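You operate a simulated robot arm through the tools that you are given. There is no shell and no other tool. Be economical: measure what you need, move in short steps, check, and stop when the job is done.

The job below is to be done with a simulated robot arm. You get a single attempt, and the scene is never put back.

JOB
Wipe up the puddle, then fill the open bottle to its FULL band through the funnel.
Fine: blue pad, purple funnel, the jug of green water; pad on the long drip tray, jug and funnel back where they stood; no more than a splash spilt. Set down upright: teal-handled jug.
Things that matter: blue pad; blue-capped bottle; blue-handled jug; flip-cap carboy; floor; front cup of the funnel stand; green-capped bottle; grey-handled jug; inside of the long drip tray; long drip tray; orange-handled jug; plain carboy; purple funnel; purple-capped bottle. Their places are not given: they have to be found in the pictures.

It is judged by the outcome, as a careful person would: the job done as asked, and still so three seconds after it is handed in. It fails if anything else is knocked over, pushed out of place, dropped, spilled or broken.

ROBOT AND FRAMES
A 7-joint arm with a two-finger parallel gripper, fixed in place. Base frame: the origin is at the foot of the arm, x ahead of it, y to its left, z up; the work surface is at about z = 0.88. Readings come in m, rad, newtons and seconds.
Its first joint turns from -2.304 to 2.304 rad. Payload 3.91 kg.
The tool frame sits at the grasp point between the pads (the TCP): z along the fingers, y along the line on which they close. The tips reach 0.03 m beyond it. Largest opening 0.11 m; finger width 0.02, thickness 0.01; the body of the gripper, 0.048 by 0.112 m, starts 0.055 m behind the TCP.
Orientation is that of the tool frame in the base frame, as a unit quaternion [w, x, y, z]. With the fingers straight down and closing along the base's y, the tool's x points along the base's -x, its y along +y and its z along -z.

CONTROLS
- The arm moves only by the tool arm_command. Its argument "moves" is a list of rows, each a list of 7 numbers: the turn, a rotation vector about the tool's x, y, z in rad, then the shift along the tool's x, y, z in m, then the opening, from 0 (shut) to 1 (fully open). In form: [[ax, ay, az, dx, dy, dz, claw], ...]. A call has 1 to 20 rows; each row is the pose to reach, as a shift and turn from the pose commanded when the call began, along the tool's axes at that moment. Each row takes 0.2 s and may step no farther than 0.05 m and 0.15 rad from the row before; otherwise, or with a gripper value out of range, the whole call is refused. Where a pose cannot be reached the arm comes as near as it can. A force on the tool above 60 N (or 10 N above the force at the start of the call, whichever is more), or a blocked arm, ends the call early, and 0.2 s more pass. The fingers move at their own pace (about 0.108 m/s each) and stop on an object; they squeeze with about 33 N. The grip force told is the motor's: it shows also when the fingers shut on nothing. Time passes only in rows, and 0.2 s behind the last, so rows that repeat a pose let the fingers close. The reply holds the time, the measured pose of the TCP, the force on the tool along the base axes, the opening and the grip force, in the units named above and with some noise, with the torque about the TCP (base axes, N m) and any sound that the robot's microphone picked up.
- Cameras (640 x 400 px; columns grow to the right, rows downward): "scene" is fixed at [0.2184, -0.5001, 1.4628]; the picture's right is [0.98, -0.22, 0.00], its down [-0.10, -0.43, -0.90] and it looks along [0.20, 0.88, -0.44] (base axes); focal length 352 px, centre (320, 200). "wrist" rides on the gripper at [0.072, 0.017, -0.103] in the tool frame; the picture's right is [-0.23, 0.97, 0.00], its down [-0.76, -0.18, -0.62] and it looks along [-0.61, -0.14, 0.78] (tool axes); focal length 222 px, centre (320, 200).
- get_image(camera): a new picture of that camera. It takes no simulated time.
- point_at(camera, pixels): for up to 12 pixels [column, row] of the newest picture of that camera ("zoom" is the newest enlarged one), the place [x, y, z] in the base frame of the surface seen there, good to about 0.002 m. It takes no simulated time.
- zoom(camera, box): a new picture of the part [left, top, right, bottom] of that camera's present view, enlarged. It takes no simulated time.
- close_job(): hands the job in; it is judged then, once.

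Keep the steps short. Do not move on a guess: measure, check each grasp and each placing, and mend mistakes. In all there are 80 turns and 54 pictures (those below and enlarged ones count). Leave the gripper open and the arm clear of the work at the hand-in unless told otherwise, and finish with a single line.

The tools are called after ">>>" as name(argument=value, ...) on one line, values as JSON. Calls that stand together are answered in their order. arm_command: Moves the arm, as the interface text tells. Its arguments: {"type":"object","properties":{"moves":{"type":"array","items":{"type":"array","items":{"type":"number"}}}},"required":["moves"]} The other tools are called the same way: get_image (camera) takes a picture; point_at (camera, pixels) gives the place of the surface under pixels of a picture; zoom (camera, box) takes an enlarged picture of a part of a camera's view; close_job () hands the job in.

At the start:

```text
time_s: 0.0
ee_pos: [0.5777, 0.3387, 1.2998]
ee_rot: [0.001, 0.001, 1.0, 0.0]
ft_force: [0.6, -0.1, 0.2]
torque: [0.03, -0.03, -0.03]
gripper_width: 0.1103
finger_force: 0.1
```

scene: 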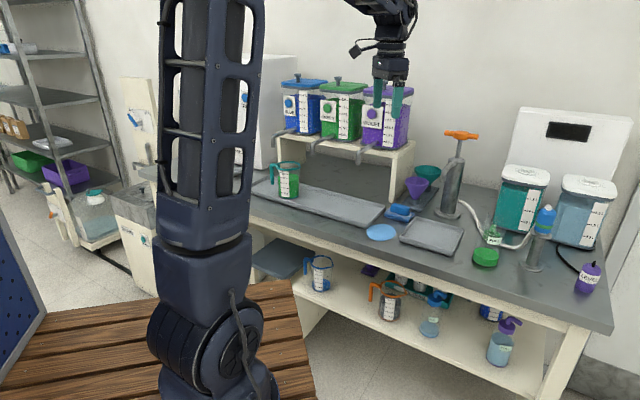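
wrist: 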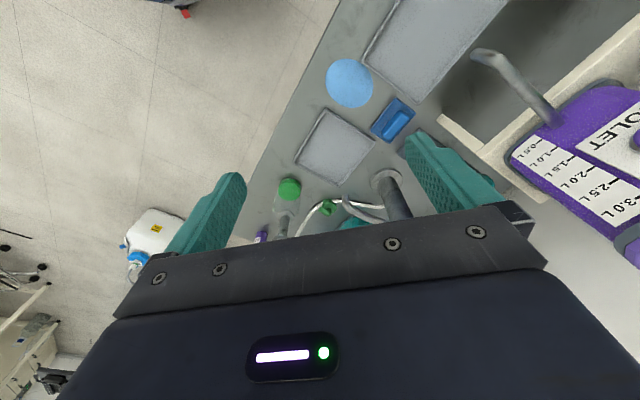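

The scene shows a blue puddle near (382,232), a blue pad at (400,212), funnels at (420,180) and a green jug at (287,180). I'll enlarge these areas first.

>>> zoom(camera="scene", box=[240, 140, 440, 265])

>>> zoom(camera="scene", box=[380, 130, 620, 300])

>>> zoom(camera="scene", box=[280, 240, 540, 380])

```text
3.20 times, centred on (340, 202) of scene
```

zoom: 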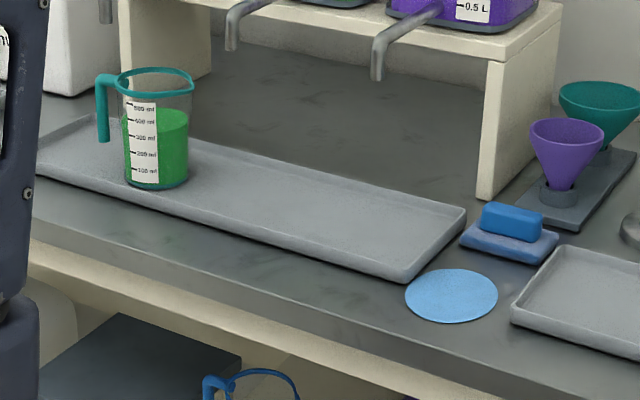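

```text
2.35 times, centred on (500, 215) of scene
```

zoom: 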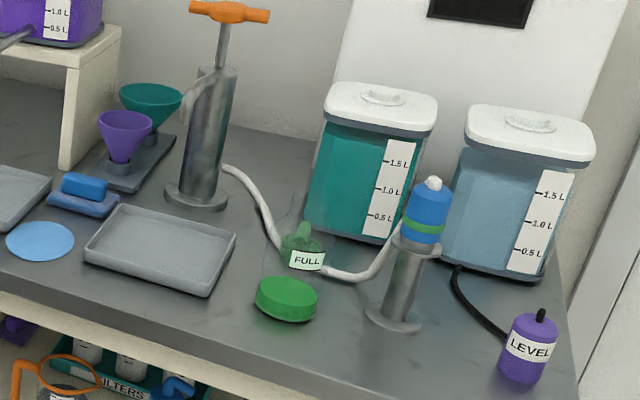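

```text
2.46 times, centred on (410, 310) of scene
```

zoom: 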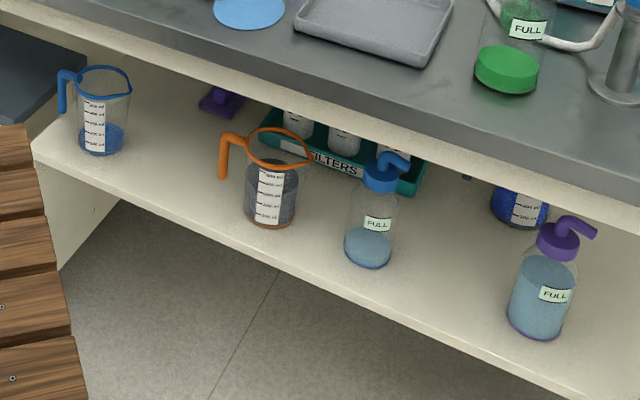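

I need a closer look at the open bottle and its surroundings.

>>> zoom(camera="scene", box=[465, 205, 545, 275])

>>> point_at(camera="scene", pixels=[[494, 228], [494, 238], [486, 250], [486, 264], [470, 255], [500, 255], [382, 232], [366, 232], [398, 232], [382, 240], [382, 225]])

>>> zoom(camera="wrist", box=[240, 50, 440, 250])

```text
5.71 times, centred on (505, 240) of scene
```

zoom: 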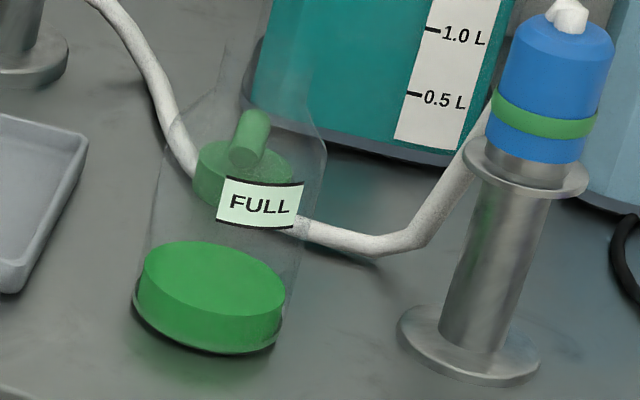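

```text
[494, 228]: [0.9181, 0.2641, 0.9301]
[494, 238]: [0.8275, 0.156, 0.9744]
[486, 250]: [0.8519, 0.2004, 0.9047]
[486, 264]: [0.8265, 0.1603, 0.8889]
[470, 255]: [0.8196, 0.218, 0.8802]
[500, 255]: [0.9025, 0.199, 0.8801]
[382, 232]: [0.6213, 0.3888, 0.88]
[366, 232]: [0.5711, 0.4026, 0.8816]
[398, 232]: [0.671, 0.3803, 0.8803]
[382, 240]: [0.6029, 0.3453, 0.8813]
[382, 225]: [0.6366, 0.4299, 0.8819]
```

```text
2.00 times, centred on (340, 150) of wrist
```

zoom: 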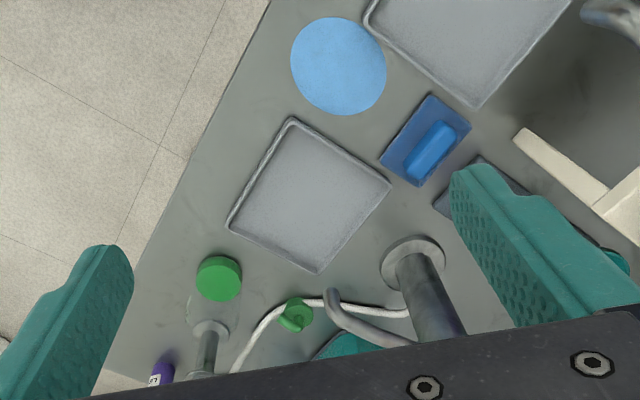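

The open bottle is the clear one at about (487,240), with green at its base. Its cap lies behind it. Next I measure the pad, tray, funnel and jug.

>>> zoom(camera="scene", box=[380, 160, 450, 230])

>>> point_at(camera="zoom", pixels=[[130, 380], [235, 428], [290, 380], [200, 340], [170, 390], [230, 405], [270, 395], [180, 375], [160, 430], [240, 470], [300, 410], [85, 405]])

>>> point_at(camera="scene", pixels=[[254, 185], [275, 177], [386, 205], [366, 226], [260, 192], [330, 203], [300, 195], [365, 215], [370, 205], [410, 181], [428, 181], [420, 178]])

```text
5.71 times, centred on (415, 195) of scene
```

zoom: 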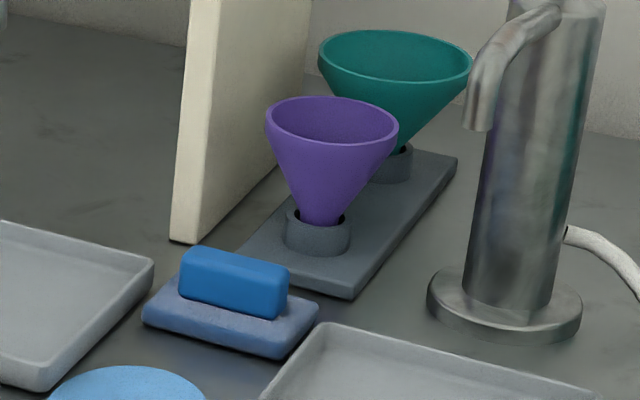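

```text
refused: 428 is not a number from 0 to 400
```

```text
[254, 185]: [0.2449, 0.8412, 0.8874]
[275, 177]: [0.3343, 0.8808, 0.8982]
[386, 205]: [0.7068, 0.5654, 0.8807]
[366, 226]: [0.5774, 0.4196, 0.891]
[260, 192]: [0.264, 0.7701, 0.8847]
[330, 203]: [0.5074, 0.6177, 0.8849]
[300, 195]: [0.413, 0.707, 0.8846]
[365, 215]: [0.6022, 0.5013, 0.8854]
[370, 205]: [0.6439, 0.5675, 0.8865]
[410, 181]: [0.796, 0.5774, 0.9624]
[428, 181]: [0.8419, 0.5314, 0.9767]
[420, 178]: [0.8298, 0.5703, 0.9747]
```

Now I take exact points on the pad, funnel, stand and pump in this enlarged picture.

>>> point_at(camera="zoom", pixels=[[183, 262], [288, 277], [280, 305], [182, 290], [235, 280], [200, 252], [145, 312], [280, 352], [316, 325], [230, 325], [155, 300], [283, 295]])

>>> point_at(camera="zoom", pixels=[[268, 125], [398, 130], [330, 100], [330, 142], [310, 220], [335, 222], [318, 245], [290, 240], [348, 240], [350, 295], [240, 250], [330, 170]])

>>> zoom(camera="scene", box=[250, 145, 330, 215])

```text
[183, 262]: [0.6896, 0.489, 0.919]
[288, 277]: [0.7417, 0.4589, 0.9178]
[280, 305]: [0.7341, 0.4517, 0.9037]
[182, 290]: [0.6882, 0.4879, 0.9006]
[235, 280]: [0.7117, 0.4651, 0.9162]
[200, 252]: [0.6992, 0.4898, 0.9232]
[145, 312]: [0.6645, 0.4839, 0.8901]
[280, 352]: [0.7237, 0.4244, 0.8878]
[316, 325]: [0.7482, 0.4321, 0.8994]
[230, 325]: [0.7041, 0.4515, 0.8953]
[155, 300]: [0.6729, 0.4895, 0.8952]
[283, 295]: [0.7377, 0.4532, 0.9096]
```

```text
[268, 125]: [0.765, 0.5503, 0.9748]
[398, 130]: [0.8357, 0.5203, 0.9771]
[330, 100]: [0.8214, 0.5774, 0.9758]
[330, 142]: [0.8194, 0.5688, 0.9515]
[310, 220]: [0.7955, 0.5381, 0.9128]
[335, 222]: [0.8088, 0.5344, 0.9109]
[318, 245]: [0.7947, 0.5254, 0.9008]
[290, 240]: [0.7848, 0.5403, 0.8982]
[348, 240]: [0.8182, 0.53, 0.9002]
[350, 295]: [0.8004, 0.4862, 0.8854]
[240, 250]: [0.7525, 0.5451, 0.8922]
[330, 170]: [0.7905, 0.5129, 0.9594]
```

```text
5.71 times, centred on (290, 180) of scene
```

zoom: 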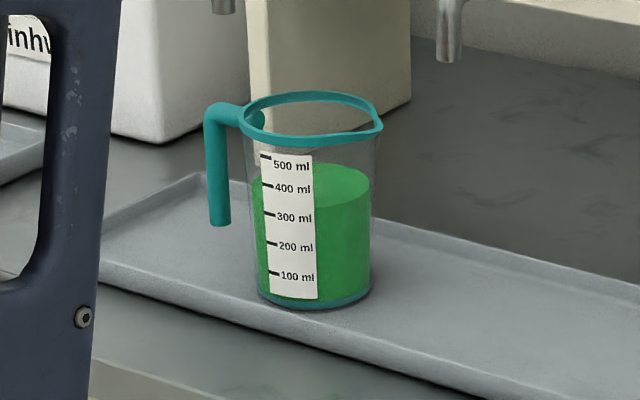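

The jug stands in the long tray holding about 420 ml. Its handle hangs to the left and its lip points right. I measure it.

>>> point_at(camera="zoom", pixels=[[217, 112], [210, 150], [225, 150], [218, 220], [245, 110], [244, 125], [380, 127], [310, 142], [310, 96], [340, 185], [314, 302], [218, 180]])

>>> point_at(camera="zoom", pixels=[[310, 280], [360, 290], [262, 292], [320, 165], [310, 315], [270, 160], [400, 290], [120, 250], [355, 94], [330, 250], [310, 155], [260, 200]])

>>> zoom(camera="scene", box=[465, 190, 545, 260])

```text
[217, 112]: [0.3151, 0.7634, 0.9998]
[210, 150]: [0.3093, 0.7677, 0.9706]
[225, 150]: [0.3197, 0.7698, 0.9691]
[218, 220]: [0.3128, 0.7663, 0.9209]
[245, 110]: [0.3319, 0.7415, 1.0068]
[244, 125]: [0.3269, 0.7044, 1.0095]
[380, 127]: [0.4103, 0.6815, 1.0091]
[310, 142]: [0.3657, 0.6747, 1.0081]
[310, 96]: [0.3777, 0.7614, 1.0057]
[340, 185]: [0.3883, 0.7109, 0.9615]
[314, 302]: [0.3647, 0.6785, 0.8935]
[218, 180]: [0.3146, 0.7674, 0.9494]
```

```text
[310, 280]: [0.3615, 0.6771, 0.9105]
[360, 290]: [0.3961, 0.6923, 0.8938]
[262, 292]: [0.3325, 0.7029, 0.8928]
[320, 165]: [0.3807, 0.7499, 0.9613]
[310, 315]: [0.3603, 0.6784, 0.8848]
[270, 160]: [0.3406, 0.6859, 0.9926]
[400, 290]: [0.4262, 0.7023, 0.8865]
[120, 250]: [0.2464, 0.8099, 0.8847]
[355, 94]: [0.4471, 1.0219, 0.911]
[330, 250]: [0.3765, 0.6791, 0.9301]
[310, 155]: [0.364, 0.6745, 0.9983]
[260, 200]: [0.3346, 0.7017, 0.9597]
```

```text
5.71 times, centred on (505, 225) of scene
```

zoom: 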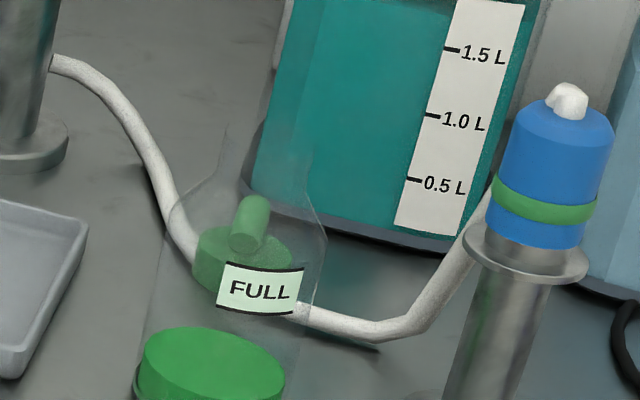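

Before moving I check the taps and shelf height near the pad, the bottle's axis and the pump.

>>> point_at(camera="scene", pixels=[[359, 160], [363, 152], [314, 150], [413, 143], [392, 200], [400, 170], [453, 215], [457, 150], [468, 135], [445, 136], [434, 168], [535, 268]])

>>> point_at(camera="zoom", pixels=[[143, 350], [283, 378], [210, 328], [210, 365], [215, 395], [222, 305], [260, 310], [300, 312], [230, 275], [280, 270], [225, 135], [255, 330]])

>>> zoom(camera="scene", box=[480, 190, 520, 230])

```text
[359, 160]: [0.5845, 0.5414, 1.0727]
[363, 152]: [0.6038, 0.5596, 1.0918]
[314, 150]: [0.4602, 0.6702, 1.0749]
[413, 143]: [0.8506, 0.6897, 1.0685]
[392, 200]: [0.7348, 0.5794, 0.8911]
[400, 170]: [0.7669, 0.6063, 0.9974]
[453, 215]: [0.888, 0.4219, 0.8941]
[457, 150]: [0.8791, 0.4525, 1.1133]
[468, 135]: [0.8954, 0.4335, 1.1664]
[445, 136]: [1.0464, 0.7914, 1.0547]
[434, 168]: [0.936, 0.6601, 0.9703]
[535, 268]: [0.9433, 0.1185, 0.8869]
```

```text
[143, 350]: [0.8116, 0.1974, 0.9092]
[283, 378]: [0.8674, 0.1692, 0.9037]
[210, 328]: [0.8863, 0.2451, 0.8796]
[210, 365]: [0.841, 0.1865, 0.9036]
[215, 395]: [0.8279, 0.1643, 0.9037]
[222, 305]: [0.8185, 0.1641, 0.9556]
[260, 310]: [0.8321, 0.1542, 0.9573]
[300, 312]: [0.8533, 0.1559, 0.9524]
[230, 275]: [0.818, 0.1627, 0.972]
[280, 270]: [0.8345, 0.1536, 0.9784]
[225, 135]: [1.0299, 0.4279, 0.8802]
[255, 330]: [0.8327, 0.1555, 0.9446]
```

```text
10.00 times, centred on (500, 210) of scene
```

zoom: 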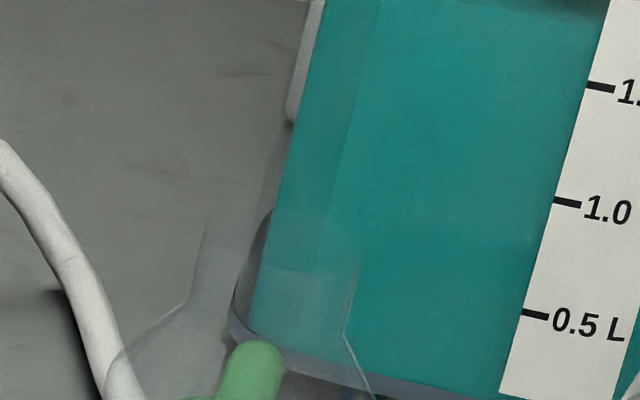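

Measured so far:
- Jug axis is near (0.372, 0.718) and its handle bar near (0.314, 0.770).
- Bottle axis is near (0.843, 0.192), with the FULL label at z 0.945–0.978.
- The pad's grip is near (0.71, 0.47) with its top at 0.92.

I'll move over the pad, yawed 45° so the camera stays clear of the taps.

>>> arm_command(moves=[[0, 0, -0.112, -0.019, 0.018, 0.0385, 1], [0, 0, -0.224, -0.038, 0.036, 0.077, 1], [0, 0, -0.336, -0.057, 0.054, 0.1155, 1], [0, 0, -0.448, -0.076, 0.072, 0.154, 1], [0, 0, -0.56, -0.095, 0.09, 0.1925, 1], [0, 0, -0.672, -0.114, 0.108, 0.231, 1], [0, 0, -0.785, -0.132, 0.126, 0.27, 1]])

>>> get_image(camera="wrist")

```text
time_s: 1.6
ee_pos: [0.7094, 0.4653, 1.0307]
ee_rot: [0.0, -0.384, 0.923, 0.0]
ft_force: [-0.7, 0.3, 0.3]
torque: [0.01, -0.05, 0.0]
gripper_width: 0.1101
finger_force: 0.1
```

```text
42 pictures are left
```

wrist: 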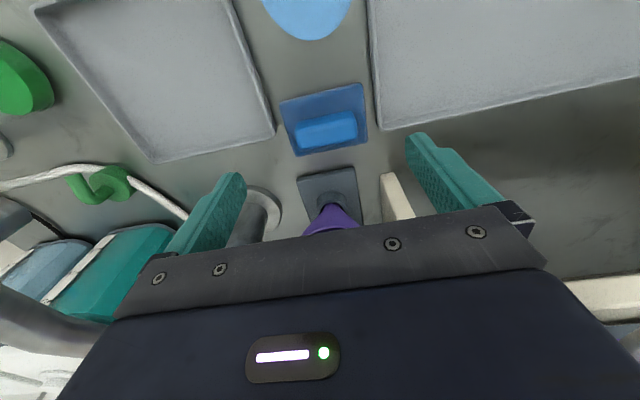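

The handle appears at (327,130), aligned with the closing direction. I measure its exact centre.

>>> point_at(camera="wrist", pixels=[[300, 135], [355, 126], [327, 132], [330, 145], [325, 120], [285, 105], [360, 88], [365, 125], [298, 154], [372, 10], [440, 122], [380, 125]])

>>> zoom(camera="wrist", box=[260, 70, 400, 170])

```text
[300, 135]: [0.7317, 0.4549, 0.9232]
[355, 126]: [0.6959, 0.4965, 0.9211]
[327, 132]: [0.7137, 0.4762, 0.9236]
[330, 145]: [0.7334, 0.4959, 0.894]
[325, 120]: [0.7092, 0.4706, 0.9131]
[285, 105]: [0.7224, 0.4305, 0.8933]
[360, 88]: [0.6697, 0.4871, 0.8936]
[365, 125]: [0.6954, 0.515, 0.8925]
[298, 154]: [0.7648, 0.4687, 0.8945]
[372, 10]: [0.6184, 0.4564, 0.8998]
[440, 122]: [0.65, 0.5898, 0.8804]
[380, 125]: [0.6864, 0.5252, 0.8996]
```

```text
4.00 times, centred on (330, 120) of wrist
```

zoom: 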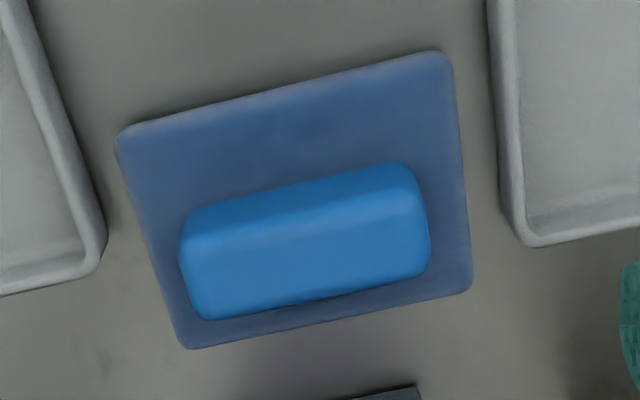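

The handle centre is about (0.7137, 0.4762) with its top at 0.923. I narrow the gripper, go down so the tips stop just above the pad base, and close.

>>> arm_command(moves=[[0, 0, 0, -0.0107, 0.0046, 0.04, 0.75], [0, 0, 0, -0.0107, 0.0046, 0.075, 0.75], [0, 0, 0, -0.0107, 0.0046, 0.097, 0.75], [0, 0, 0, -0.0107, 0.0046, 0.097, 0], [0, 0, 0, -0.0107, 0.0046, 0.097, 0], [0, 0, 0, -0.0107, 0.0046, 0.097, 0]])

```text
time_s: 3.0
ee_pos: [0.7138, 0.4749, 0.9332]
ee_rot: [0.0, -0.383, 0.924, 0.0]
ft_force: [0.5, -0.1, 0.1]
torque: [0.02, 0.02, 0.01]
gripper_width: 0.0622
finger_force: 33.0
```

I have the pad with the grip at 0.062 m. I lift it, shift it toward the puddle, and take a picture to check clearance to the trays.

>>> arm_command(moves=[[0, 0, 0, 0, 0, -0.03, 0], [0, 0, 0, 0, 0, -0.06, 0], [0, 0, 0, 0.035, 0.0025, -0.06, 0], [0, 0, 0, 0.06, 0.0049, -0.06, 0]])

>>> get_image(camera="wrist")

>>> point_at(camera="wrist", pixels=[[320, 60], [270, 60], [370, 60], [320, 20], [320, 90]])

```text
time_s: 4.0
ee_pos: [0.6684, 0.4367, 0.9914]
ee_rot: [0.0, -0.383, 0.924, 0.001]
ft_force: [0.0, -0.2, 0.1]
torque: [-0.01, 0.01, 0.01]
gripper_width: 0.0623
finger_force: 33.7
```

```text
40 pictures are left
```

wrist: 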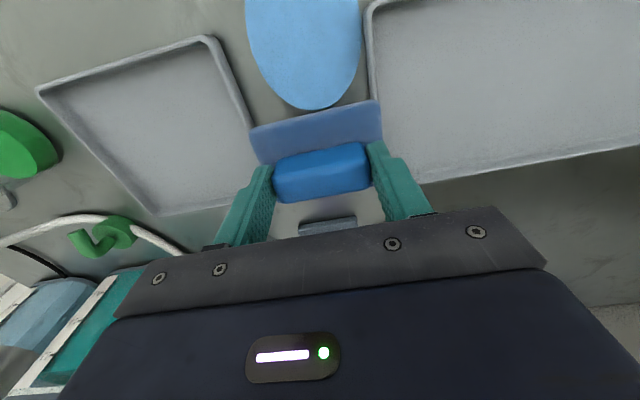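

```text
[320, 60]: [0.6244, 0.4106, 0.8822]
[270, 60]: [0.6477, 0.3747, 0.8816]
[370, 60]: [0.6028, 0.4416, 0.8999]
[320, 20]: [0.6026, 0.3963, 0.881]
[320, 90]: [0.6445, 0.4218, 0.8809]
```

Now I measure the small tray's left edge, the long tray's right edge and the puddle's rim.

>>> point_at(camera="wrist", pixels=[[216, 42], [235, 85], [250, 122], [374, 90], [367, 15], [249, 40], [359, 40], [310, 107], [265, 90], [348, 80], [300, 3], [320, 3]])

```text
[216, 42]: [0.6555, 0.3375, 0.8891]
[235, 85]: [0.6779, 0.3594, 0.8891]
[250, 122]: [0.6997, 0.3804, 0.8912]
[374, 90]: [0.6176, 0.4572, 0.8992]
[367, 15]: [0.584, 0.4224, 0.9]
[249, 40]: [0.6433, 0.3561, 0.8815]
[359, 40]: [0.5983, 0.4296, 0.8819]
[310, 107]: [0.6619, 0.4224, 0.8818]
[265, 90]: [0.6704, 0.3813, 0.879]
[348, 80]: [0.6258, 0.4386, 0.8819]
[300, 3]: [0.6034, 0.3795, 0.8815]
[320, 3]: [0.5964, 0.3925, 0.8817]
```

The gap between trays runs u = 0.114–0.225 and the pad is 0.08 wide, so it fits. I lower it behind the puddle until light contact.

>>> arm_command(moves=[[0, 0, 0, 0, 0.005, 0.03, 0], [0, 0, 0, 0, 0.005, 0.055, 0], [0, 0, 0, 0, 0.005, 0.0585, 0], [0, 0, 0, 0, 0.005, 0.0595, 0]])

```text
time_s: 4.7
ee_pos: [0.6658, 0.4407, 0.9425]
ee_rot: [0.004, -0.382, 0.924, 0.001]
ft_force: [0.1, -0.7, 22.6]
torque: [0.5, 0.98, 0.06]
gripper_width: 0.0644
finger_force: 32.7
stopped in row 3: the force on the tool passed its limit at 74 N (the readings are from after the stop); the commanded pose is now the measured one
```

Contact came about 1 cm early, at z 0.9425, so something is touching. I back up a little and look.

>>> arm_command(moves=[[0, 0, 0, 0, 0, -0.015, 0], [0, 0, 0, 0, 0, -0.015, 0]])

>>> zoom(camera="wrist", box=[200, 40, 440, 220])

>>> zoom(camera="scene", box=[340, 180, 440, 250])

```text
time_s: 5.3
ee_pos: [0.6665, 0.4384, 0.9554]
ee_rot: [0.004, -0.381, 0.925, 0.0]
ft_force: [-0.1, -0.2, -1.4]
torque: [0.0, 0.01, 0.01]
gripper_width: 0.062
finger_force: 32.9
```

```text
2.22 times, centred on (320, 130) of wrist
```

zoom: 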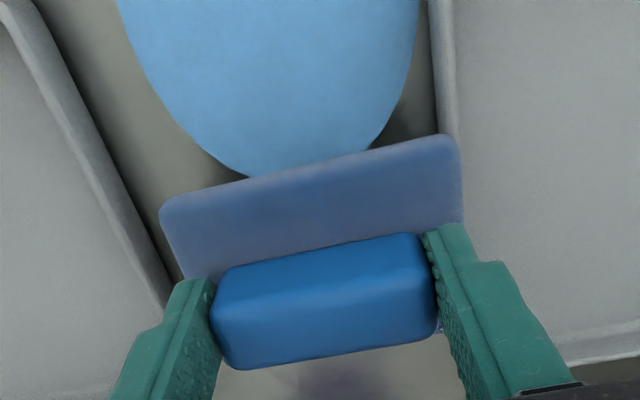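

```text
5.71 times, centred on (390, 215) of scene
```

zoom: 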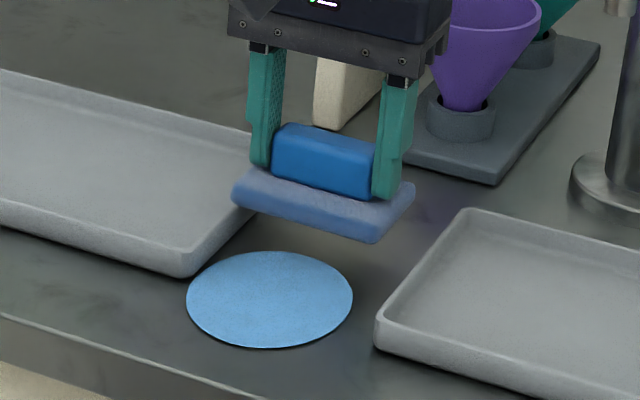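

The pad's right edge looks to be over the long tray's rim. I measure the pad corners while it is held.

>>> zoom(camera="wrist", box=[200, 40, 440, 220])

>>> point_at(camera="zoom", pixels=[[168, 205], [450, 148], [458, 205], [180, 260], [330, 175], [225, 290], [430, 255], [320, 240], [448, 100], [110, 210]])

```text
2.22 times, centred on (320, 130) of wrist
```

zoom: 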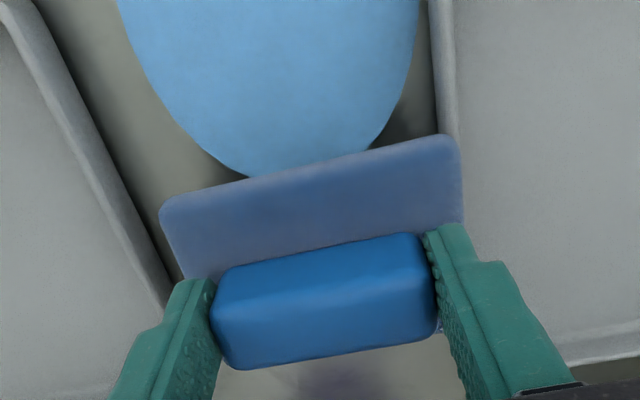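

```text
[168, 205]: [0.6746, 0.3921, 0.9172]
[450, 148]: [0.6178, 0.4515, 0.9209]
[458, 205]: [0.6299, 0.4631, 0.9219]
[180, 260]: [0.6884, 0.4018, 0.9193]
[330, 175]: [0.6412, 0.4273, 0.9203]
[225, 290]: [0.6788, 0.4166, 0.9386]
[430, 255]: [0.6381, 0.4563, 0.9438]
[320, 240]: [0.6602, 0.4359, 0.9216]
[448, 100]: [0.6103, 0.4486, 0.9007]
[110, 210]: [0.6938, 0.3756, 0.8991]
```

The pad is about 0.088 wide, and at u = 0.159 it caught the tray rim. I recentre it in the gap at u ≈ 0.169 and lower gently.

>>> arm_command(moves=[[0, 0, 0, 0, -0.0075, 0, 0], [0, 0, 0, 0, -0.0075, 0.015, 0], [0, 0, 0, 0, -0.0075, 0.02, 0], [0, 0, 0, 0, -0.0075, 0.023, 0], [0, 0, 0, 0, -0.0075, 0.025, 0]])

```text
time_s: 6.5
ee_pos: [0.672, 0.435, 0.9299]
ee_rot: [0.004, -0.381, 0.924, 0.001]
ft_force: [-0.1, 0.1, -0.8]
torque: [0.0, -0.01, -0.03]
gripper_width: 0.0621
finger_force: 33.1
```

There's no contact yet at 0.930. I continue down in about 1 mm steps.

>>> arm_command(moves=[[0, 0, 0, 0, -0.001, 0.001, 0], [0, 0, 0, 0, -0.001, 0.002, 0]])

```text
time_s: 7.1
ee_pos: [0.6726, 0.4341, 0.9279]
ee_rot: [0.004, -0.382, 0.924, 0.001]
ft_force: [0.5, 0.9, -0.9]
torque: [0.06, -0.02, 0.02]
gripper_width: 0.0622
finger_force: 32.9
```

>>> arm_command(moves=[[0, 0, 0, 0, 0, 0.001, 0], [0, 0, 0, 0, 0, 0.002, 0]])

```text
time_s: 7.7
ee_pos: [0.6711, 0.4349, 0.9279]
ee_rot: [0.004, -0.382, 0.924, 0.001]
ft_force: [-0.5, 0.2, 12.8]
torque: [-0.55, -0.26, 0.01]
gripper_width: 0.0621
finger_force: 32.4
```

Now in contact at 12.8 N. I sweep toward the bench front and back, with a small sideways shift within the gap.

>>> arm_command(moves=[[0, 0, 0, 0.03, 0, 0, 0], [0, 0, 0, 0.06, 0, 0, 0], [0, 0, 0, 0.09, 0, 0, 0], [0, 0, 0, 0.112, 0, 0, 0], [0, 0, 0, 0.112, -0.008, 0, 0], [0, 0, 0, 0.08, -0.008, 0, 0], [0, 0, 0, 0.05, -0.008, 0, 0], [0, 0, 0, 0.02, -0.008, 0, 0], [0, 0, 0, 0, -0.008, 0, 0], [0, 0, 0, 0, 0.001, 0, 0], [0, 0, 0, 0.03, 0.001, 0, 0], [0, 0, 0, 0.06, 0.001, 0, 0], [0, 0, 0, 0.09, 0.001, 0, 0], [0, 0, 0, 0.112, 0.001, 0, 0]])

>>> get_image(camera="scene")

```text
time_s: 10.7
ee_pos: [0.5912, 0.356, 0.9269]
ee_rot: [0.004, -0.381, 0.924, 0.001]
ft_force: [9.0, 8.9, 45.1]
torque: [0.26, -0.02, -0.04]
gripper_width: 0.0619
finger_force: 32.7
```

```text
36 pictures are left
```

scene: 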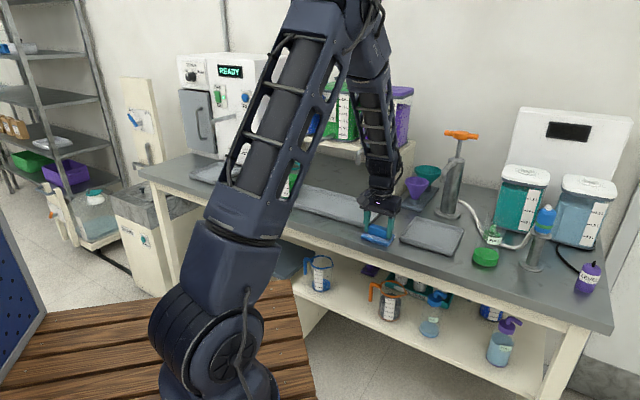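

The sweep force rose to 45 N, so I ease up. Then I enlarge the wiped area.

>>> arm_command(moves=[[0, 0, 0, -0.02, 0, -0.0015, 0], [0, 0, 0, -0.06, 0, -0.001, 0], [0, 0, 0, -0.1, 0, -0.001, 0], [0, 0, 0, -0.1, 0, -0.03, 0], [0, 0, 0, -0.1, 0, -0.07, 0]])

>>> zoom(camera="scene", box=[340, 180, 440, 250])

```text
time_s: 11.9
ee_pos: [0.6642, 0.4259, 0.9948]
ee_rot: [0.003, -0.382, 0.924, 0.0]
ft_force: [-0.4, 1.0, -1.4]
torque: [-0.01, -0.02, 0.01]
gripper_width: 0.0619
finger_force: 33.2
```

```text
5.71 times, centred on (390, 215) of scene
```

zoom: 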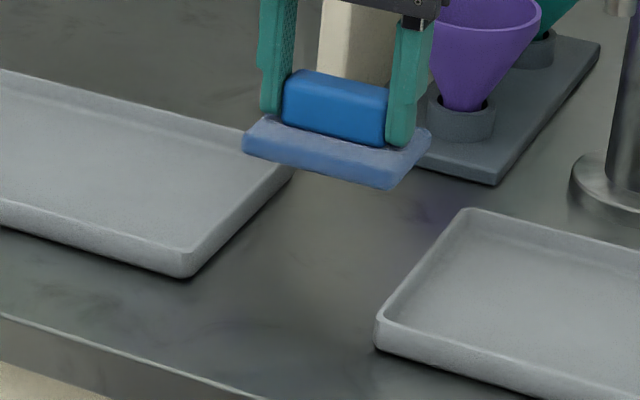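

The puddle is gone and both trays are unmoved. I carry the pad along the front, clear of the taps, to over the long tray between the violet and green taps.

>>> arm_command(moves=[[0, 0, 0, 0.03, 0.02, 0, 0], [0, 0, 0, 0.06, 0.05, 0, 0], [0, 0, 0, 0.06, 0.095, 0, 0], [0, 0, 0, 0.06, 0.14, 0, 0], [0, 0, 0, 0.06, 0.185, 0, 0], [0, 0, 0, 0.06, 0.2275, 0, 0], [0, 0, 0, 0.036, 0.2275, 0, 0], [0, 0, 0, 0.016, 0.2275, 0, 0], [0, 0, 0, 0.016, 0.2275, 0, 0]])

>>> get_image(camera="wrist")

>>> point_at(camera="wrist", pixels=[[320, 60], [320, 20], [200, 100], [450, 100], [320, 140], [270, 120], [370, 100]])

```text
time_s: 13.9
ee_pos: [0.4917, 0.5761, 0.9973]
ee_rot: [0.004, -0.382, 0.924, 0.001]
ft_force: [0.3, 0.6, -0.6]
torque: [-0.04, -0.01, -0.05]
gripper_width: 0.0621
finger_force: 33.4
```

```text
34 pictures are left
```

wrist: 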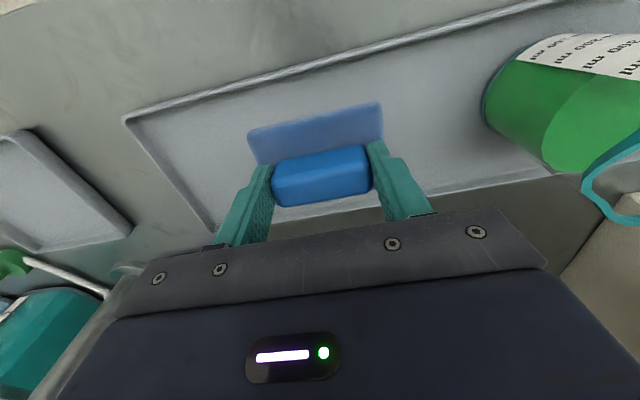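

```text
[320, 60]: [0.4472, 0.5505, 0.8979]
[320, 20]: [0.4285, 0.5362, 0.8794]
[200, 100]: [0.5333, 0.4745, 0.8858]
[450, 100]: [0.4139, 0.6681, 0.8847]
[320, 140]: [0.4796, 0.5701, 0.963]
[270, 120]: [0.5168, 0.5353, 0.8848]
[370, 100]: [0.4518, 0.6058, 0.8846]
```

The pad is well inside the tray outline and away from the jug. I lower it to the tray floor (0.885) and release.

>>> arm_command(moves=[[0, 0, 0, 0, 0, 0.03, 0], [0, 0, 0, 0, 0, 0.055, 0], [0, 0, 0, 0, 0, 0.061, 0], [0, 0, 0, 0, 0, 0.0635, 0], [0, 0, 0, 0, 0, 0.0645, 0]])

```text
time_s: 15.1
ee_pos: [0.4918, 0.5752, 0.9333]
ee_rot: [0.005, -0.382, 0.924, 0.001]
ft_force: [-1.7, -2.6, 15.0]
torque: [-0.21, 0.34, -0.03]
gripper_width: 0.0621
finger_force: 32.9
```

The pad is resting at 15 N on the tray. I open, rise, and go back out along the front toward the funnel for a look from above.

>>> arm_command(moves=[[0, 0, 0, 0, 0, 0, 0.8], [0, 0, 0, 0, 0, 0, 0.8], [0, 0, 0, 0, 0, -0.04, 0.8], [0, 0, 0, 0, 0, -0.08, 0.8], [0, 0, 0, 0.03, 0, -0.11, 0.8], [0, 0, 0, 0.045, -0.045, -0.12, 0.8], [0, 0, 0, 0.045, -0.093, -0.13, 0.9], [0, 0, 0, 0.045, -0.141, -0.14, 0.9], [0, 0, 0, 0.045, -0.19, -0.147, 0.9], [0, 0, 0, 0.01, -0.22, -0.147, 0.9], [0, 0, 0, -0.035, -0.237, -0.147, 0.9], [0, 0, 0, -0.08, -0.245, -0.147, 0.9], [0, 0, 0, -0.12, -0.245, -0.147, 0.9]])

>>> get_image(camera="wrist")

>>> get_image(camera="scene")

```text
time_s: 17.9
ee_pos: [0.7485, 0.486, 1.0813]
ee_rot: [0.003, -0.382, 0.924, 0.001]
ft_force: [-0.2, 0.3, 0.4]
torque: [-0.03, -0.04, 0.01]
gripper_width: 0.0993
finger_force: 0.0
```

```text
33 pictures are left
```

wrist: 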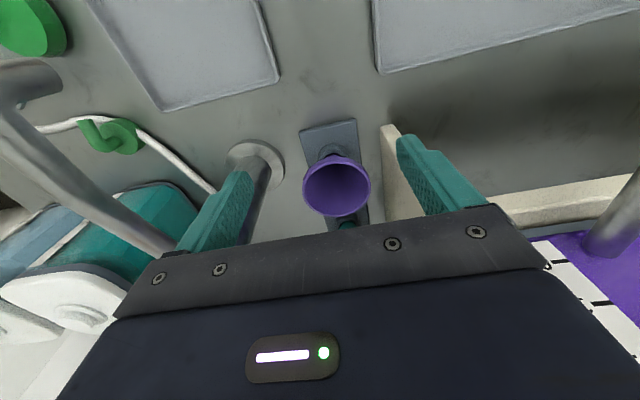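

```text
32 pictures are left
```

scene: 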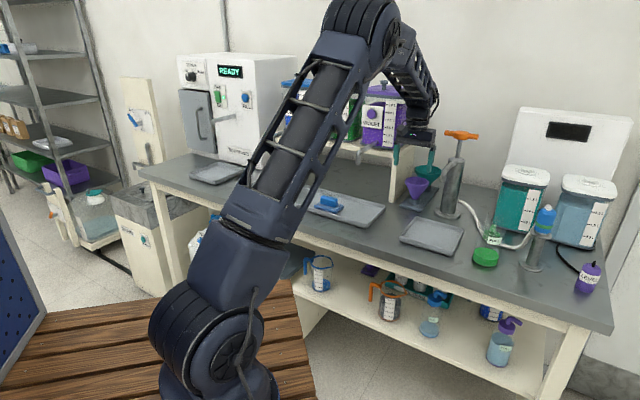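

The pad is in the tray. Now I measure the funnel rim, the tip of the pump's spout and the leg.

>>> point_at(camera="wrist", pixels=[[304, 185], [370, 183], [337, 158], [336, 215], [338, 190], [30, 85], [100, 190], [150, 240], [225, 200], [388, 135], [262, 155], [328, 130]])

>>> zoom(camera="wrist", box=[280, 110, 400, 240])

```text
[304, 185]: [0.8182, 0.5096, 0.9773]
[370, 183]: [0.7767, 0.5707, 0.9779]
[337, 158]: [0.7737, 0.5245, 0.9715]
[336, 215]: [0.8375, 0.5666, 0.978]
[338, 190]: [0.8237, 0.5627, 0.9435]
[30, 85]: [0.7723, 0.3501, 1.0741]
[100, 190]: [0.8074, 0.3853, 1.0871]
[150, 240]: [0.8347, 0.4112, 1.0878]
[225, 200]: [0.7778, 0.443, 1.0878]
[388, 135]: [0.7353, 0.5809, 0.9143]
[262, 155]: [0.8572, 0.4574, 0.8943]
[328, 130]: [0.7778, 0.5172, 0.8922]
```

```text
3.08 times, centred on (340, 175) of wrist
```

zoom: 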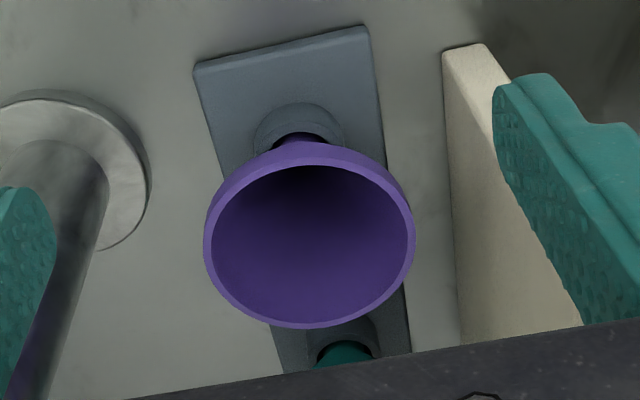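

The spout runs along u = 0.30 at z 1.08, and the gripper stays left of 0.245. The funnel centre is u = 0.182, v = 0.956, i.e. (0.805, 0.547). I move over it, narrow the gripper and go down.

>>> arm_command(moves=[[0, 0, 0, -0.042, 0.0036, 0, 0.83], [0, 0, 0, -0.083, 0.0036, 0, 0.83], [0, 0, 0, -0.083, 0.0036, 0.04, 0.83], [0, 0, 0, -0.083, 0.0036, 0.06, 0.83]])

>>> get_image(camera="wrist")

```text
time_s: 18.9
ee_pos: [0.8033, 0.548, 1.0206]
ee_rot: [0.004, -0.382, 0.924, 0.001]
ft_force: [0.4, -0.3, 0.0]
torque: [-0.02, -0.03, 0.02]
gripper_width: 0.0914
finger_force: 0.1
```

```text
30 pictures are left
```

wrist: 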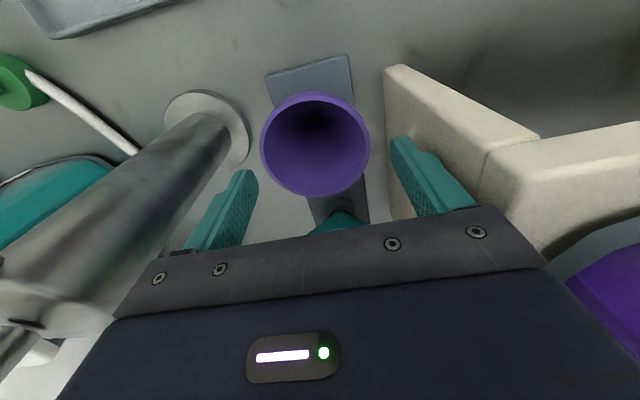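

The funnel sits between the fingers. I recheck its rim centre before closing in.

>>> point_at(camera="wrist", pixels=[[264, 148], [367, 143], [310, 94], [318, 194], [280, 180], [352, 108], [350, 182], [275, 112]])

```text
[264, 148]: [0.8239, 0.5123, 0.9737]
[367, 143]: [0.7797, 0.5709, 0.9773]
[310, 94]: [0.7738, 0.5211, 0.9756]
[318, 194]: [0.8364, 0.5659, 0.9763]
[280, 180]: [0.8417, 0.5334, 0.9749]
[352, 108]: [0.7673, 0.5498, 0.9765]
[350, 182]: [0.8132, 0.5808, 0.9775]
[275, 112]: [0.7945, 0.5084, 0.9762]
```

The rim centre is (0.8045, 0.543) and the radius 0.0375. I correct by 5 mm, lower to z 0.983 and close on the rim.

>>> arm_command(moves=[[0, 0, 0, 0.0027, -0.0044, 0.01, 0.83], [0, 0, 0, 0.0027, -0.0044, 0.03, 0.83], [0, 0, 0, 0.0027, -0.0044, 0.0386, 0.83], [0, 0, 0, 0.0027, -0.0044, 0.0386, 0], [0, 0, 0, 0.0027, -0.0044, 0.0386, 0], [0, 0, 0, 0.0027, -0.0044, 0.0386, 0]])

>>> get_image(camera="wrist")

```text
time_s: 20.3
ee_pos: [0.8059, 0.5428, 0.9824]
ee_rot: [0.003, -0.382, 0.924, 0.001]
ft_force: [-0.8, 1.3, 3.8]
torque: [0.09, 0.0, 0.01]
gripper_width: 0.0845
finger_force: 32.7
```

```text
29 pictures are left
```

wrist: 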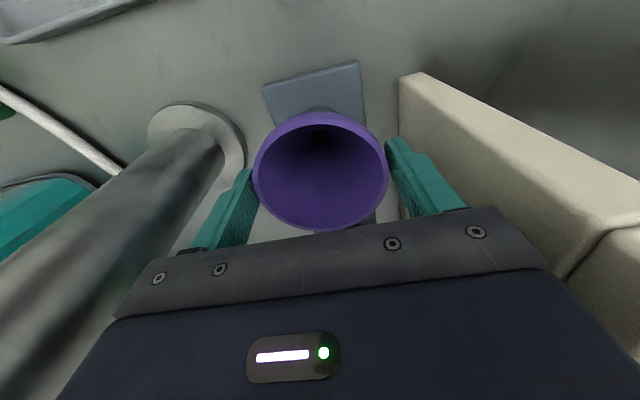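

It is held at 0.0845 m with 33 N. I lift it straight up 10 cm.

>>> arm_command(moves=[[0, 0, 0, 0, 0, -0.015, 0], [0, 0, 0, 0, 0, -0.04, 0], [0, 0, 0, 0, 0, -0.07, 0], [0, 0, 0, 0, 0, -0.1, 0]])

>>> zoom(camera="scene", box=[370, 110, 490, 230])

```text
time_s: 21.3
ee_pos: [0.8048, 0.5438, 1.083]
ee_rot: [0.003, -0.382, 0.924, 0.001]
ft_force: [0.1, -0.5, -0.6]
torque: [-0.03, 0.02, 0.0]
gripper_width: 0.0847
finger_force: 33.1
```

```text
3.33 times, centred on (430, 170) of scene
```

zoom: 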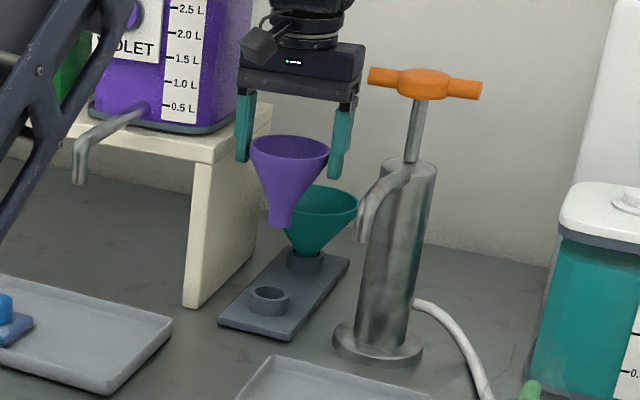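

The funnel is up and vertical. I measure its stem tip and the empty cup for the return.

>>> point_at(camera="zoom", pixels=[[280, 226], [270, 223], [290, 223], [281, 200], [250, 145], [328, 152], [268, 296], [252, 297], [286, 297], [268, 310], [290, 155], [268, 288]])

```text
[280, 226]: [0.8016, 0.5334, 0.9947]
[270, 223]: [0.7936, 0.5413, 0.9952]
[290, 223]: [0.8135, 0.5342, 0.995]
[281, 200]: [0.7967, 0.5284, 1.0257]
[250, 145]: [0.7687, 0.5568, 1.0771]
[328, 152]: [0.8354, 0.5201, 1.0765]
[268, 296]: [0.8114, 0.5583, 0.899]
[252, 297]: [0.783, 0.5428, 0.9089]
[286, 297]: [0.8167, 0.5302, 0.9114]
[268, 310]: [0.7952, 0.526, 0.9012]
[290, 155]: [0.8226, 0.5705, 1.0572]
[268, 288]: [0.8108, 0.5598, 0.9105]
```

The stem tip is 0.09 below the TCP. The cup centre is about (0.803, 0.543), and the return pose is TCP (0.805, 0.5435, 0.983). By ray estimate the bottle mouth is at z ≈ 1.027. I carry the funnel out to the front and partway toward the bottle.

>>> arm_command(moves=[[0, 0, 0, 0.045, 0, -0.014, 0], [0, 0, 0, 0.09, 0, -0.028, 0], [0, 0, 0, 0.135, 0, -0.042, 0], [0, 0, 0, 0.18, 0, -0.056, 0], [0, 0, 0, 0.22, 0, -0.07, 0], [0, 0, 0, 0.25, -0.01, -0.08, 0], [0, 0, 0, 0.25, -0.055, -0.08, 0], [0, 0, 0, 0.25, -0.1, -0.08, 0], [0, 0, 0, 0.25, -0.14, -0.08, 0], [0, 0, 0, 0.25, -0.14, -0.08, 0]])

>>> get_image(camera="wrist")

```text
time_s: 23.5
ee_pos: [0.7273, 0.2656, 1.16]
ee_rot: [0.003, -0.382, 0.924, 0.0]
ft_force: [1.3, 0.6, -0.3]
torque: [0.0, 0.0, 0.0]
gripper_width: 0.0846
finger_force: 33.2
```

```text
27 pictures are left
```

wrist: 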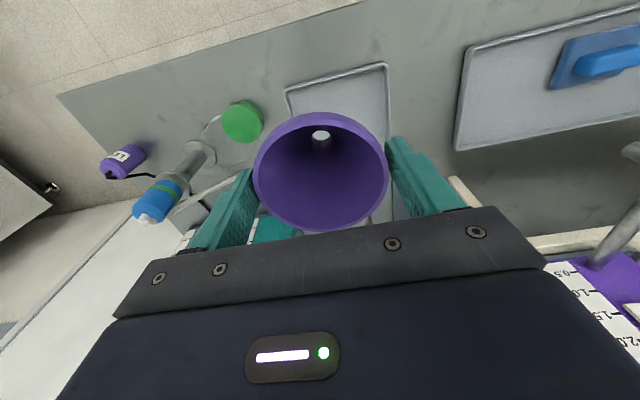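

>>> zoom(camera="wrist", box=[170, 80, 270, 180])

>>> point_at(camera="wrist", pixels=[[223, 120], [262, 122], [241, 102], [243, 142], [230, 108], [255, 135], [195, 160], [150, 195], [165, 190]])

```text
4.00 times, centred on (220, 130) of wrist
```

zoom: 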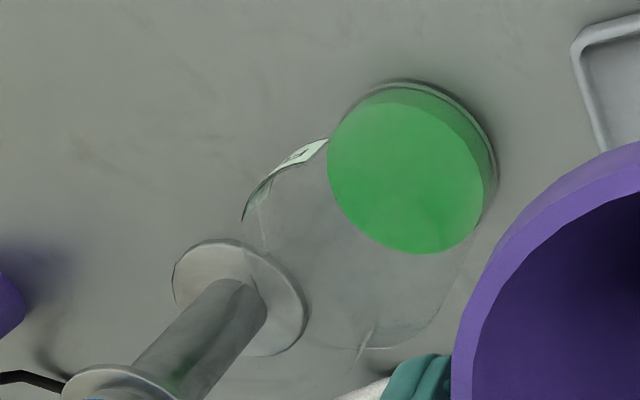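

```text
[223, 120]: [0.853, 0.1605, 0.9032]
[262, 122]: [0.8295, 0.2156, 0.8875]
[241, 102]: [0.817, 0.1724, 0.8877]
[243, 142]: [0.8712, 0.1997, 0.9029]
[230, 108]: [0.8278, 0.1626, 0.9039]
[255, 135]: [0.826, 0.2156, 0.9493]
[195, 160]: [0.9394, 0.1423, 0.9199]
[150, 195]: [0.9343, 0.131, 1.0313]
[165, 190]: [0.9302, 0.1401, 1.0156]
```

The liquid disc is clear here. I fit its circle from points on its rim.

>>> point_at(camera="zoom", pixels=[[331, 165], [345, 205], [375, 235], [415, 252], [455, 242], [480, 215], [335, 130], [355, 105], [400, 170], [470, 170], [440, 130], [400, 105]])

```text
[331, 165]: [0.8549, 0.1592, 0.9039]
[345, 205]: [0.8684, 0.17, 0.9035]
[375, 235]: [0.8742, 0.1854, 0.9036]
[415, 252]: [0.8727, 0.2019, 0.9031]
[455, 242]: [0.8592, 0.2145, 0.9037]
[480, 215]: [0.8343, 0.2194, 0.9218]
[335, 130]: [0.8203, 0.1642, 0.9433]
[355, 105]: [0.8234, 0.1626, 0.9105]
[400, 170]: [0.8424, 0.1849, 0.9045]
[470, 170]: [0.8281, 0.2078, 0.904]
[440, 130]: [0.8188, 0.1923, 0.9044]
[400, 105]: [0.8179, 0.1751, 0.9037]
```

The bottle axis is (0.846, 0.188). I move over it, keeping the stem tip about 4 cm above the mouth, then check from the scene camera.

>>> arm_command(moves=[[0, 0, 0, -0.008, -0.04, 0, 0], [0, 0, 0, -0.016, -0.08, 0, 0], [0, 0, 0, -0.024, -0.115, 0, 0], [0, 0, 0, -0.029, -0.1388, 0, 0], [0, 0, 0, -0.029, -0.1388, 0, 0]])

>>> zoom(camera="scene", box=[450, 140, 550, 270])

```text
time_s: 24.7
ee_pos: [0.8445, 0.1874, 1.1603]
ee_rot: [0.003, -0.382, 0.924, 0.0]
ft_force: [1.0, -0.7, 0.0]
torque: [0.02, 0.02, -0.01]
gripper_width: 0.0846
finger_force: 33.0
```

```text
3.08 times, centred on (500, 205) of scene
```

zoom: 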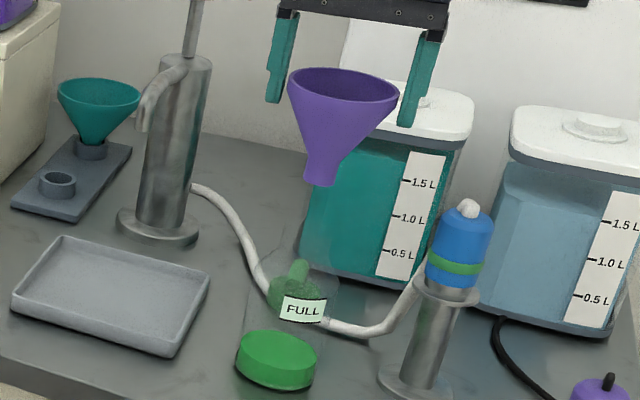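

The stem lines up with the neck. I lower until the tip should be just inside the mouth (TCP 1.10) and check force.

>>> arm_command(moves=[[0, 0, 0, -0.001, -0.0007, 0.02, 0], [0, 0, 0, -0.001, -0.0007, 0.04, 0], [0, 0, 0, -0.001, -0.0007, 0.06, 0]])

>>> zoom(camera="scene", box=[470, 170, 530, 230])

```text
time_s: 25.6
ee_pos: [0.8478, 0.1902, 1.1166]
ee_rot: [0.012, -0.383, 0.924, 0.0]
ft_force: [-2.3, -0.8, 23.5]
torque: [0.2, -0.03, 0.08]
gripper_width: 0.0843
finger_force: 32.8
stopped in row 3: the force on the tool passed its limit at 83 N (the readings are from after the stop); the commanded pose is now the measured one
```

```text
6.67 times, centred on (500, 200) of scene
```

zoom: 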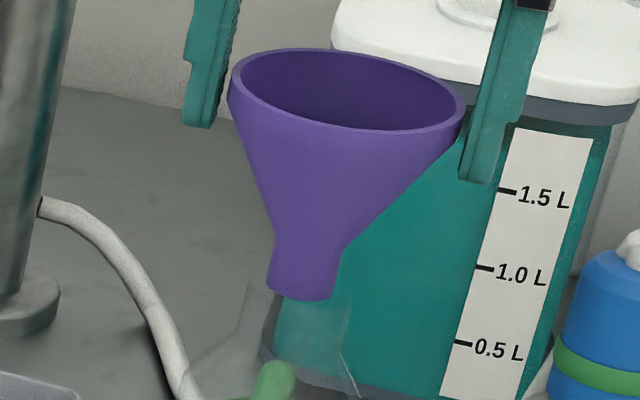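

The stem tip touched the mouth rim at z 1.027. The torque puts the contact on the +y side. I measure where the stem and neck actually are.

>>> point_at(camera="zoom", pixels=[[269, 285], [300, 294], [332, 290], [285, 291], [316, 296], [302, 260], [230, 80], [464, 105], [345, 129], [350, 50], [346, 312], [243, 310]])

```text
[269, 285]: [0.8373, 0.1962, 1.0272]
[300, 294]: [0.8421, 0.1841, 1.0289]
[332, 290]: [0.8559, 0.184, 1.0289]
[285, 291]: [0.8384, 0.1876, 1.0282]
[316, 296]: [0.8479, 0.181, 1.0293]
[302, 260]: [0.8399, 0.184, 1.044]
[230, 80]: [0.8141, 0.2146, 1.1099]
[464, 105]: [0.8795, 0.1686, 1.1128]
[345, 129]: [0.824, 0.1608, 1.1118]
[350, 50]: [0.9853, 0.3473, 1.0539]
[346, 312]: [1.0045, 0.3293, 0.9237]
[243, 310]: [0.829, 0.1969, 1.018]
```

Glass seems to register near the neck's edge, so I sample more neck points.

>>> point_at(camera="zoom", pixels=[[246, 310], [250, 310], [260, 312], [270, 315], [285, 318], [300, 320], [315, 322], [330, 322], [340, 320], [344, 318], [348, 315], [240, 325]])

```text
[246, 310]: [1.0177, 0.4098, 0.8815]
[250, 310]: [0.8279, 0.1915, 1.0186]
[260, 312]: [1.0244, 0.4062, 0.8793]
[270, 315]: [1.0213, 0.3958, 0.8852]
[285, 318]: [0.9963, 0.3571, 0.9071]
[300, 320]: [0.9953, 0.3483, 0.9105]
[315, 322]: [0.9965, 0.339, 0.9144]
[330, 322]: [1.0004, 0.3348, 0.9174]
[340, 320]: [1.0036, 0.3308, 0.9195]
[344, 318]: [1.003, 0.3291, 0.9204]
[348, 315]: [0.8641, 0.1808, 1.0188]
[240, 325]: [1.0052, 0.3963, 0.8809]
```

The neck axis is (0.847, 0.189) with outer radius 0.0195, and the stem tip is about 4 mm off it. I raise 1.5 cm, correct the small tilt, shift, and re-measure.

>>> arm_command(moves=[[0, 0, 0, 0, 0, -0.012, 0], [-0.008, 0.02, 0, 0.0035, -0.0014, -0.015, 0], [-0.008, 0.02, 0, 0.0035, -0.0014, -0.015, 0]])

>>> zoom(camera="scene", box=[470, 170, 530, 230])

>>> point_at(camera="zoom", pixels=[[267, 255], [273, 260], [285, 266], [300, 270], [316, 272], [330, 268], [335, 263], [300, 262], [230, 50], [345, 100], [462, 80]])

```text
time_s: 26.4
ee_pos: [0.8463, 0.1882, 1.1292]
ee_rot: [-0.001, -0.382, 0.924, 0.0]
ft_force: [-0.4, -0.1, 0.2]
torque: [0.01, -0.01, 0.03]
gripper_width: 0.0844
finger_force: 33.2
```

```text
6.67 times, centred on (500, 200) of scene
```

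zoom: 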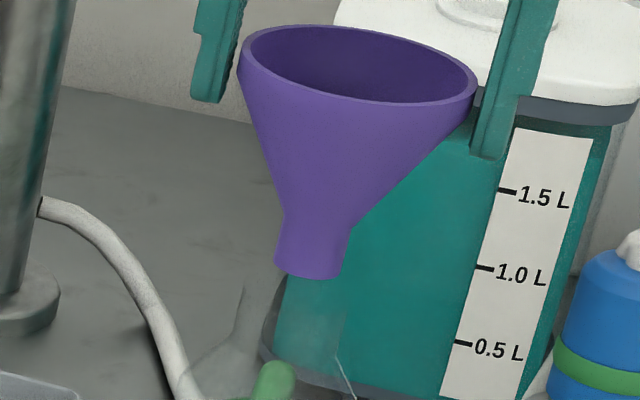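

```text
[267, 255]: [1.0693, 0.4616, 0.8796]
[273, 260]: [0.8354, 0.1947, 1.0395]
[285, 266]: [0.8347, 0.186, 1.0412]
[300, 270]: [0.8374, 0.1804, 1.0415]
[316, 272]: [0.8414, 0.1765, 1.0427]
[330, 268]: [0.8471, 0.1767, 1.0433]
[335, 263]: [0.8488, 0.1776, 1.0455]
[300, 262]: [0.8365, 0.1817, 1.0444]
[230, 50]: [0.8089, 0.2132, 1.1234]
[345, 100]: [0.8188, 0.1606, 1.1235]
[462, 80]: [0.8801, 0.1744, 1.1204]
```

The stem axis is now (0.846, 0.188), within about 1 mm of the neck. I lower slowly with that correction.

>>> arm_command(moves=[[0, 0, 0, -0.0008, 0, 0.006, 0], [0, 0, 0, -0.0008, 0, 0.01, 0], [0, 0, 0, -0.0008, 0, 0.012, 0], [0, 0, 0, -0.0008, 0, 0.014, 0], [0, 0, 0, -0.0008, 0, 0.016, 0]])

```text
time_s: 27.6
ee_pos: [0.8477, 0.1887, 1.1123]
ee_rot: [-0.001, -0.382, 0.924, 0.0]
ft_force: [0.2, -0.2, -0.2]
torque: [-0.02, -0.02, 0.01]
gripper_width: 0.0842
finger_force: 32.3
```

It passed the earlier contact height with no force, so the stem is in the neck. I continue down in small steps.

>>> arm_command(moves=[[0, 0, 0, 0, 0, 0.003, 0], [0, 0, 0, 0, 0, 0.006, 0], [0, 0, 0, 0, 0, 0.009, 0], [0, 0, 0, 0, 0, 0.012, 0], [0, 0, 0, 0, 0, 0.014, 0]])

```text
time_s: 28.8
ee_pos: [0.8479, 0.1891, 1.0991]
ee_rot: [0.0, -0.382, 0.924, 0.001]
ft_force: [-0.7, -0.8, -1.2]
torque: [-0.02, 0.02, 0.02]
gripper_width: 0.0845
finger_force: 32.9
```

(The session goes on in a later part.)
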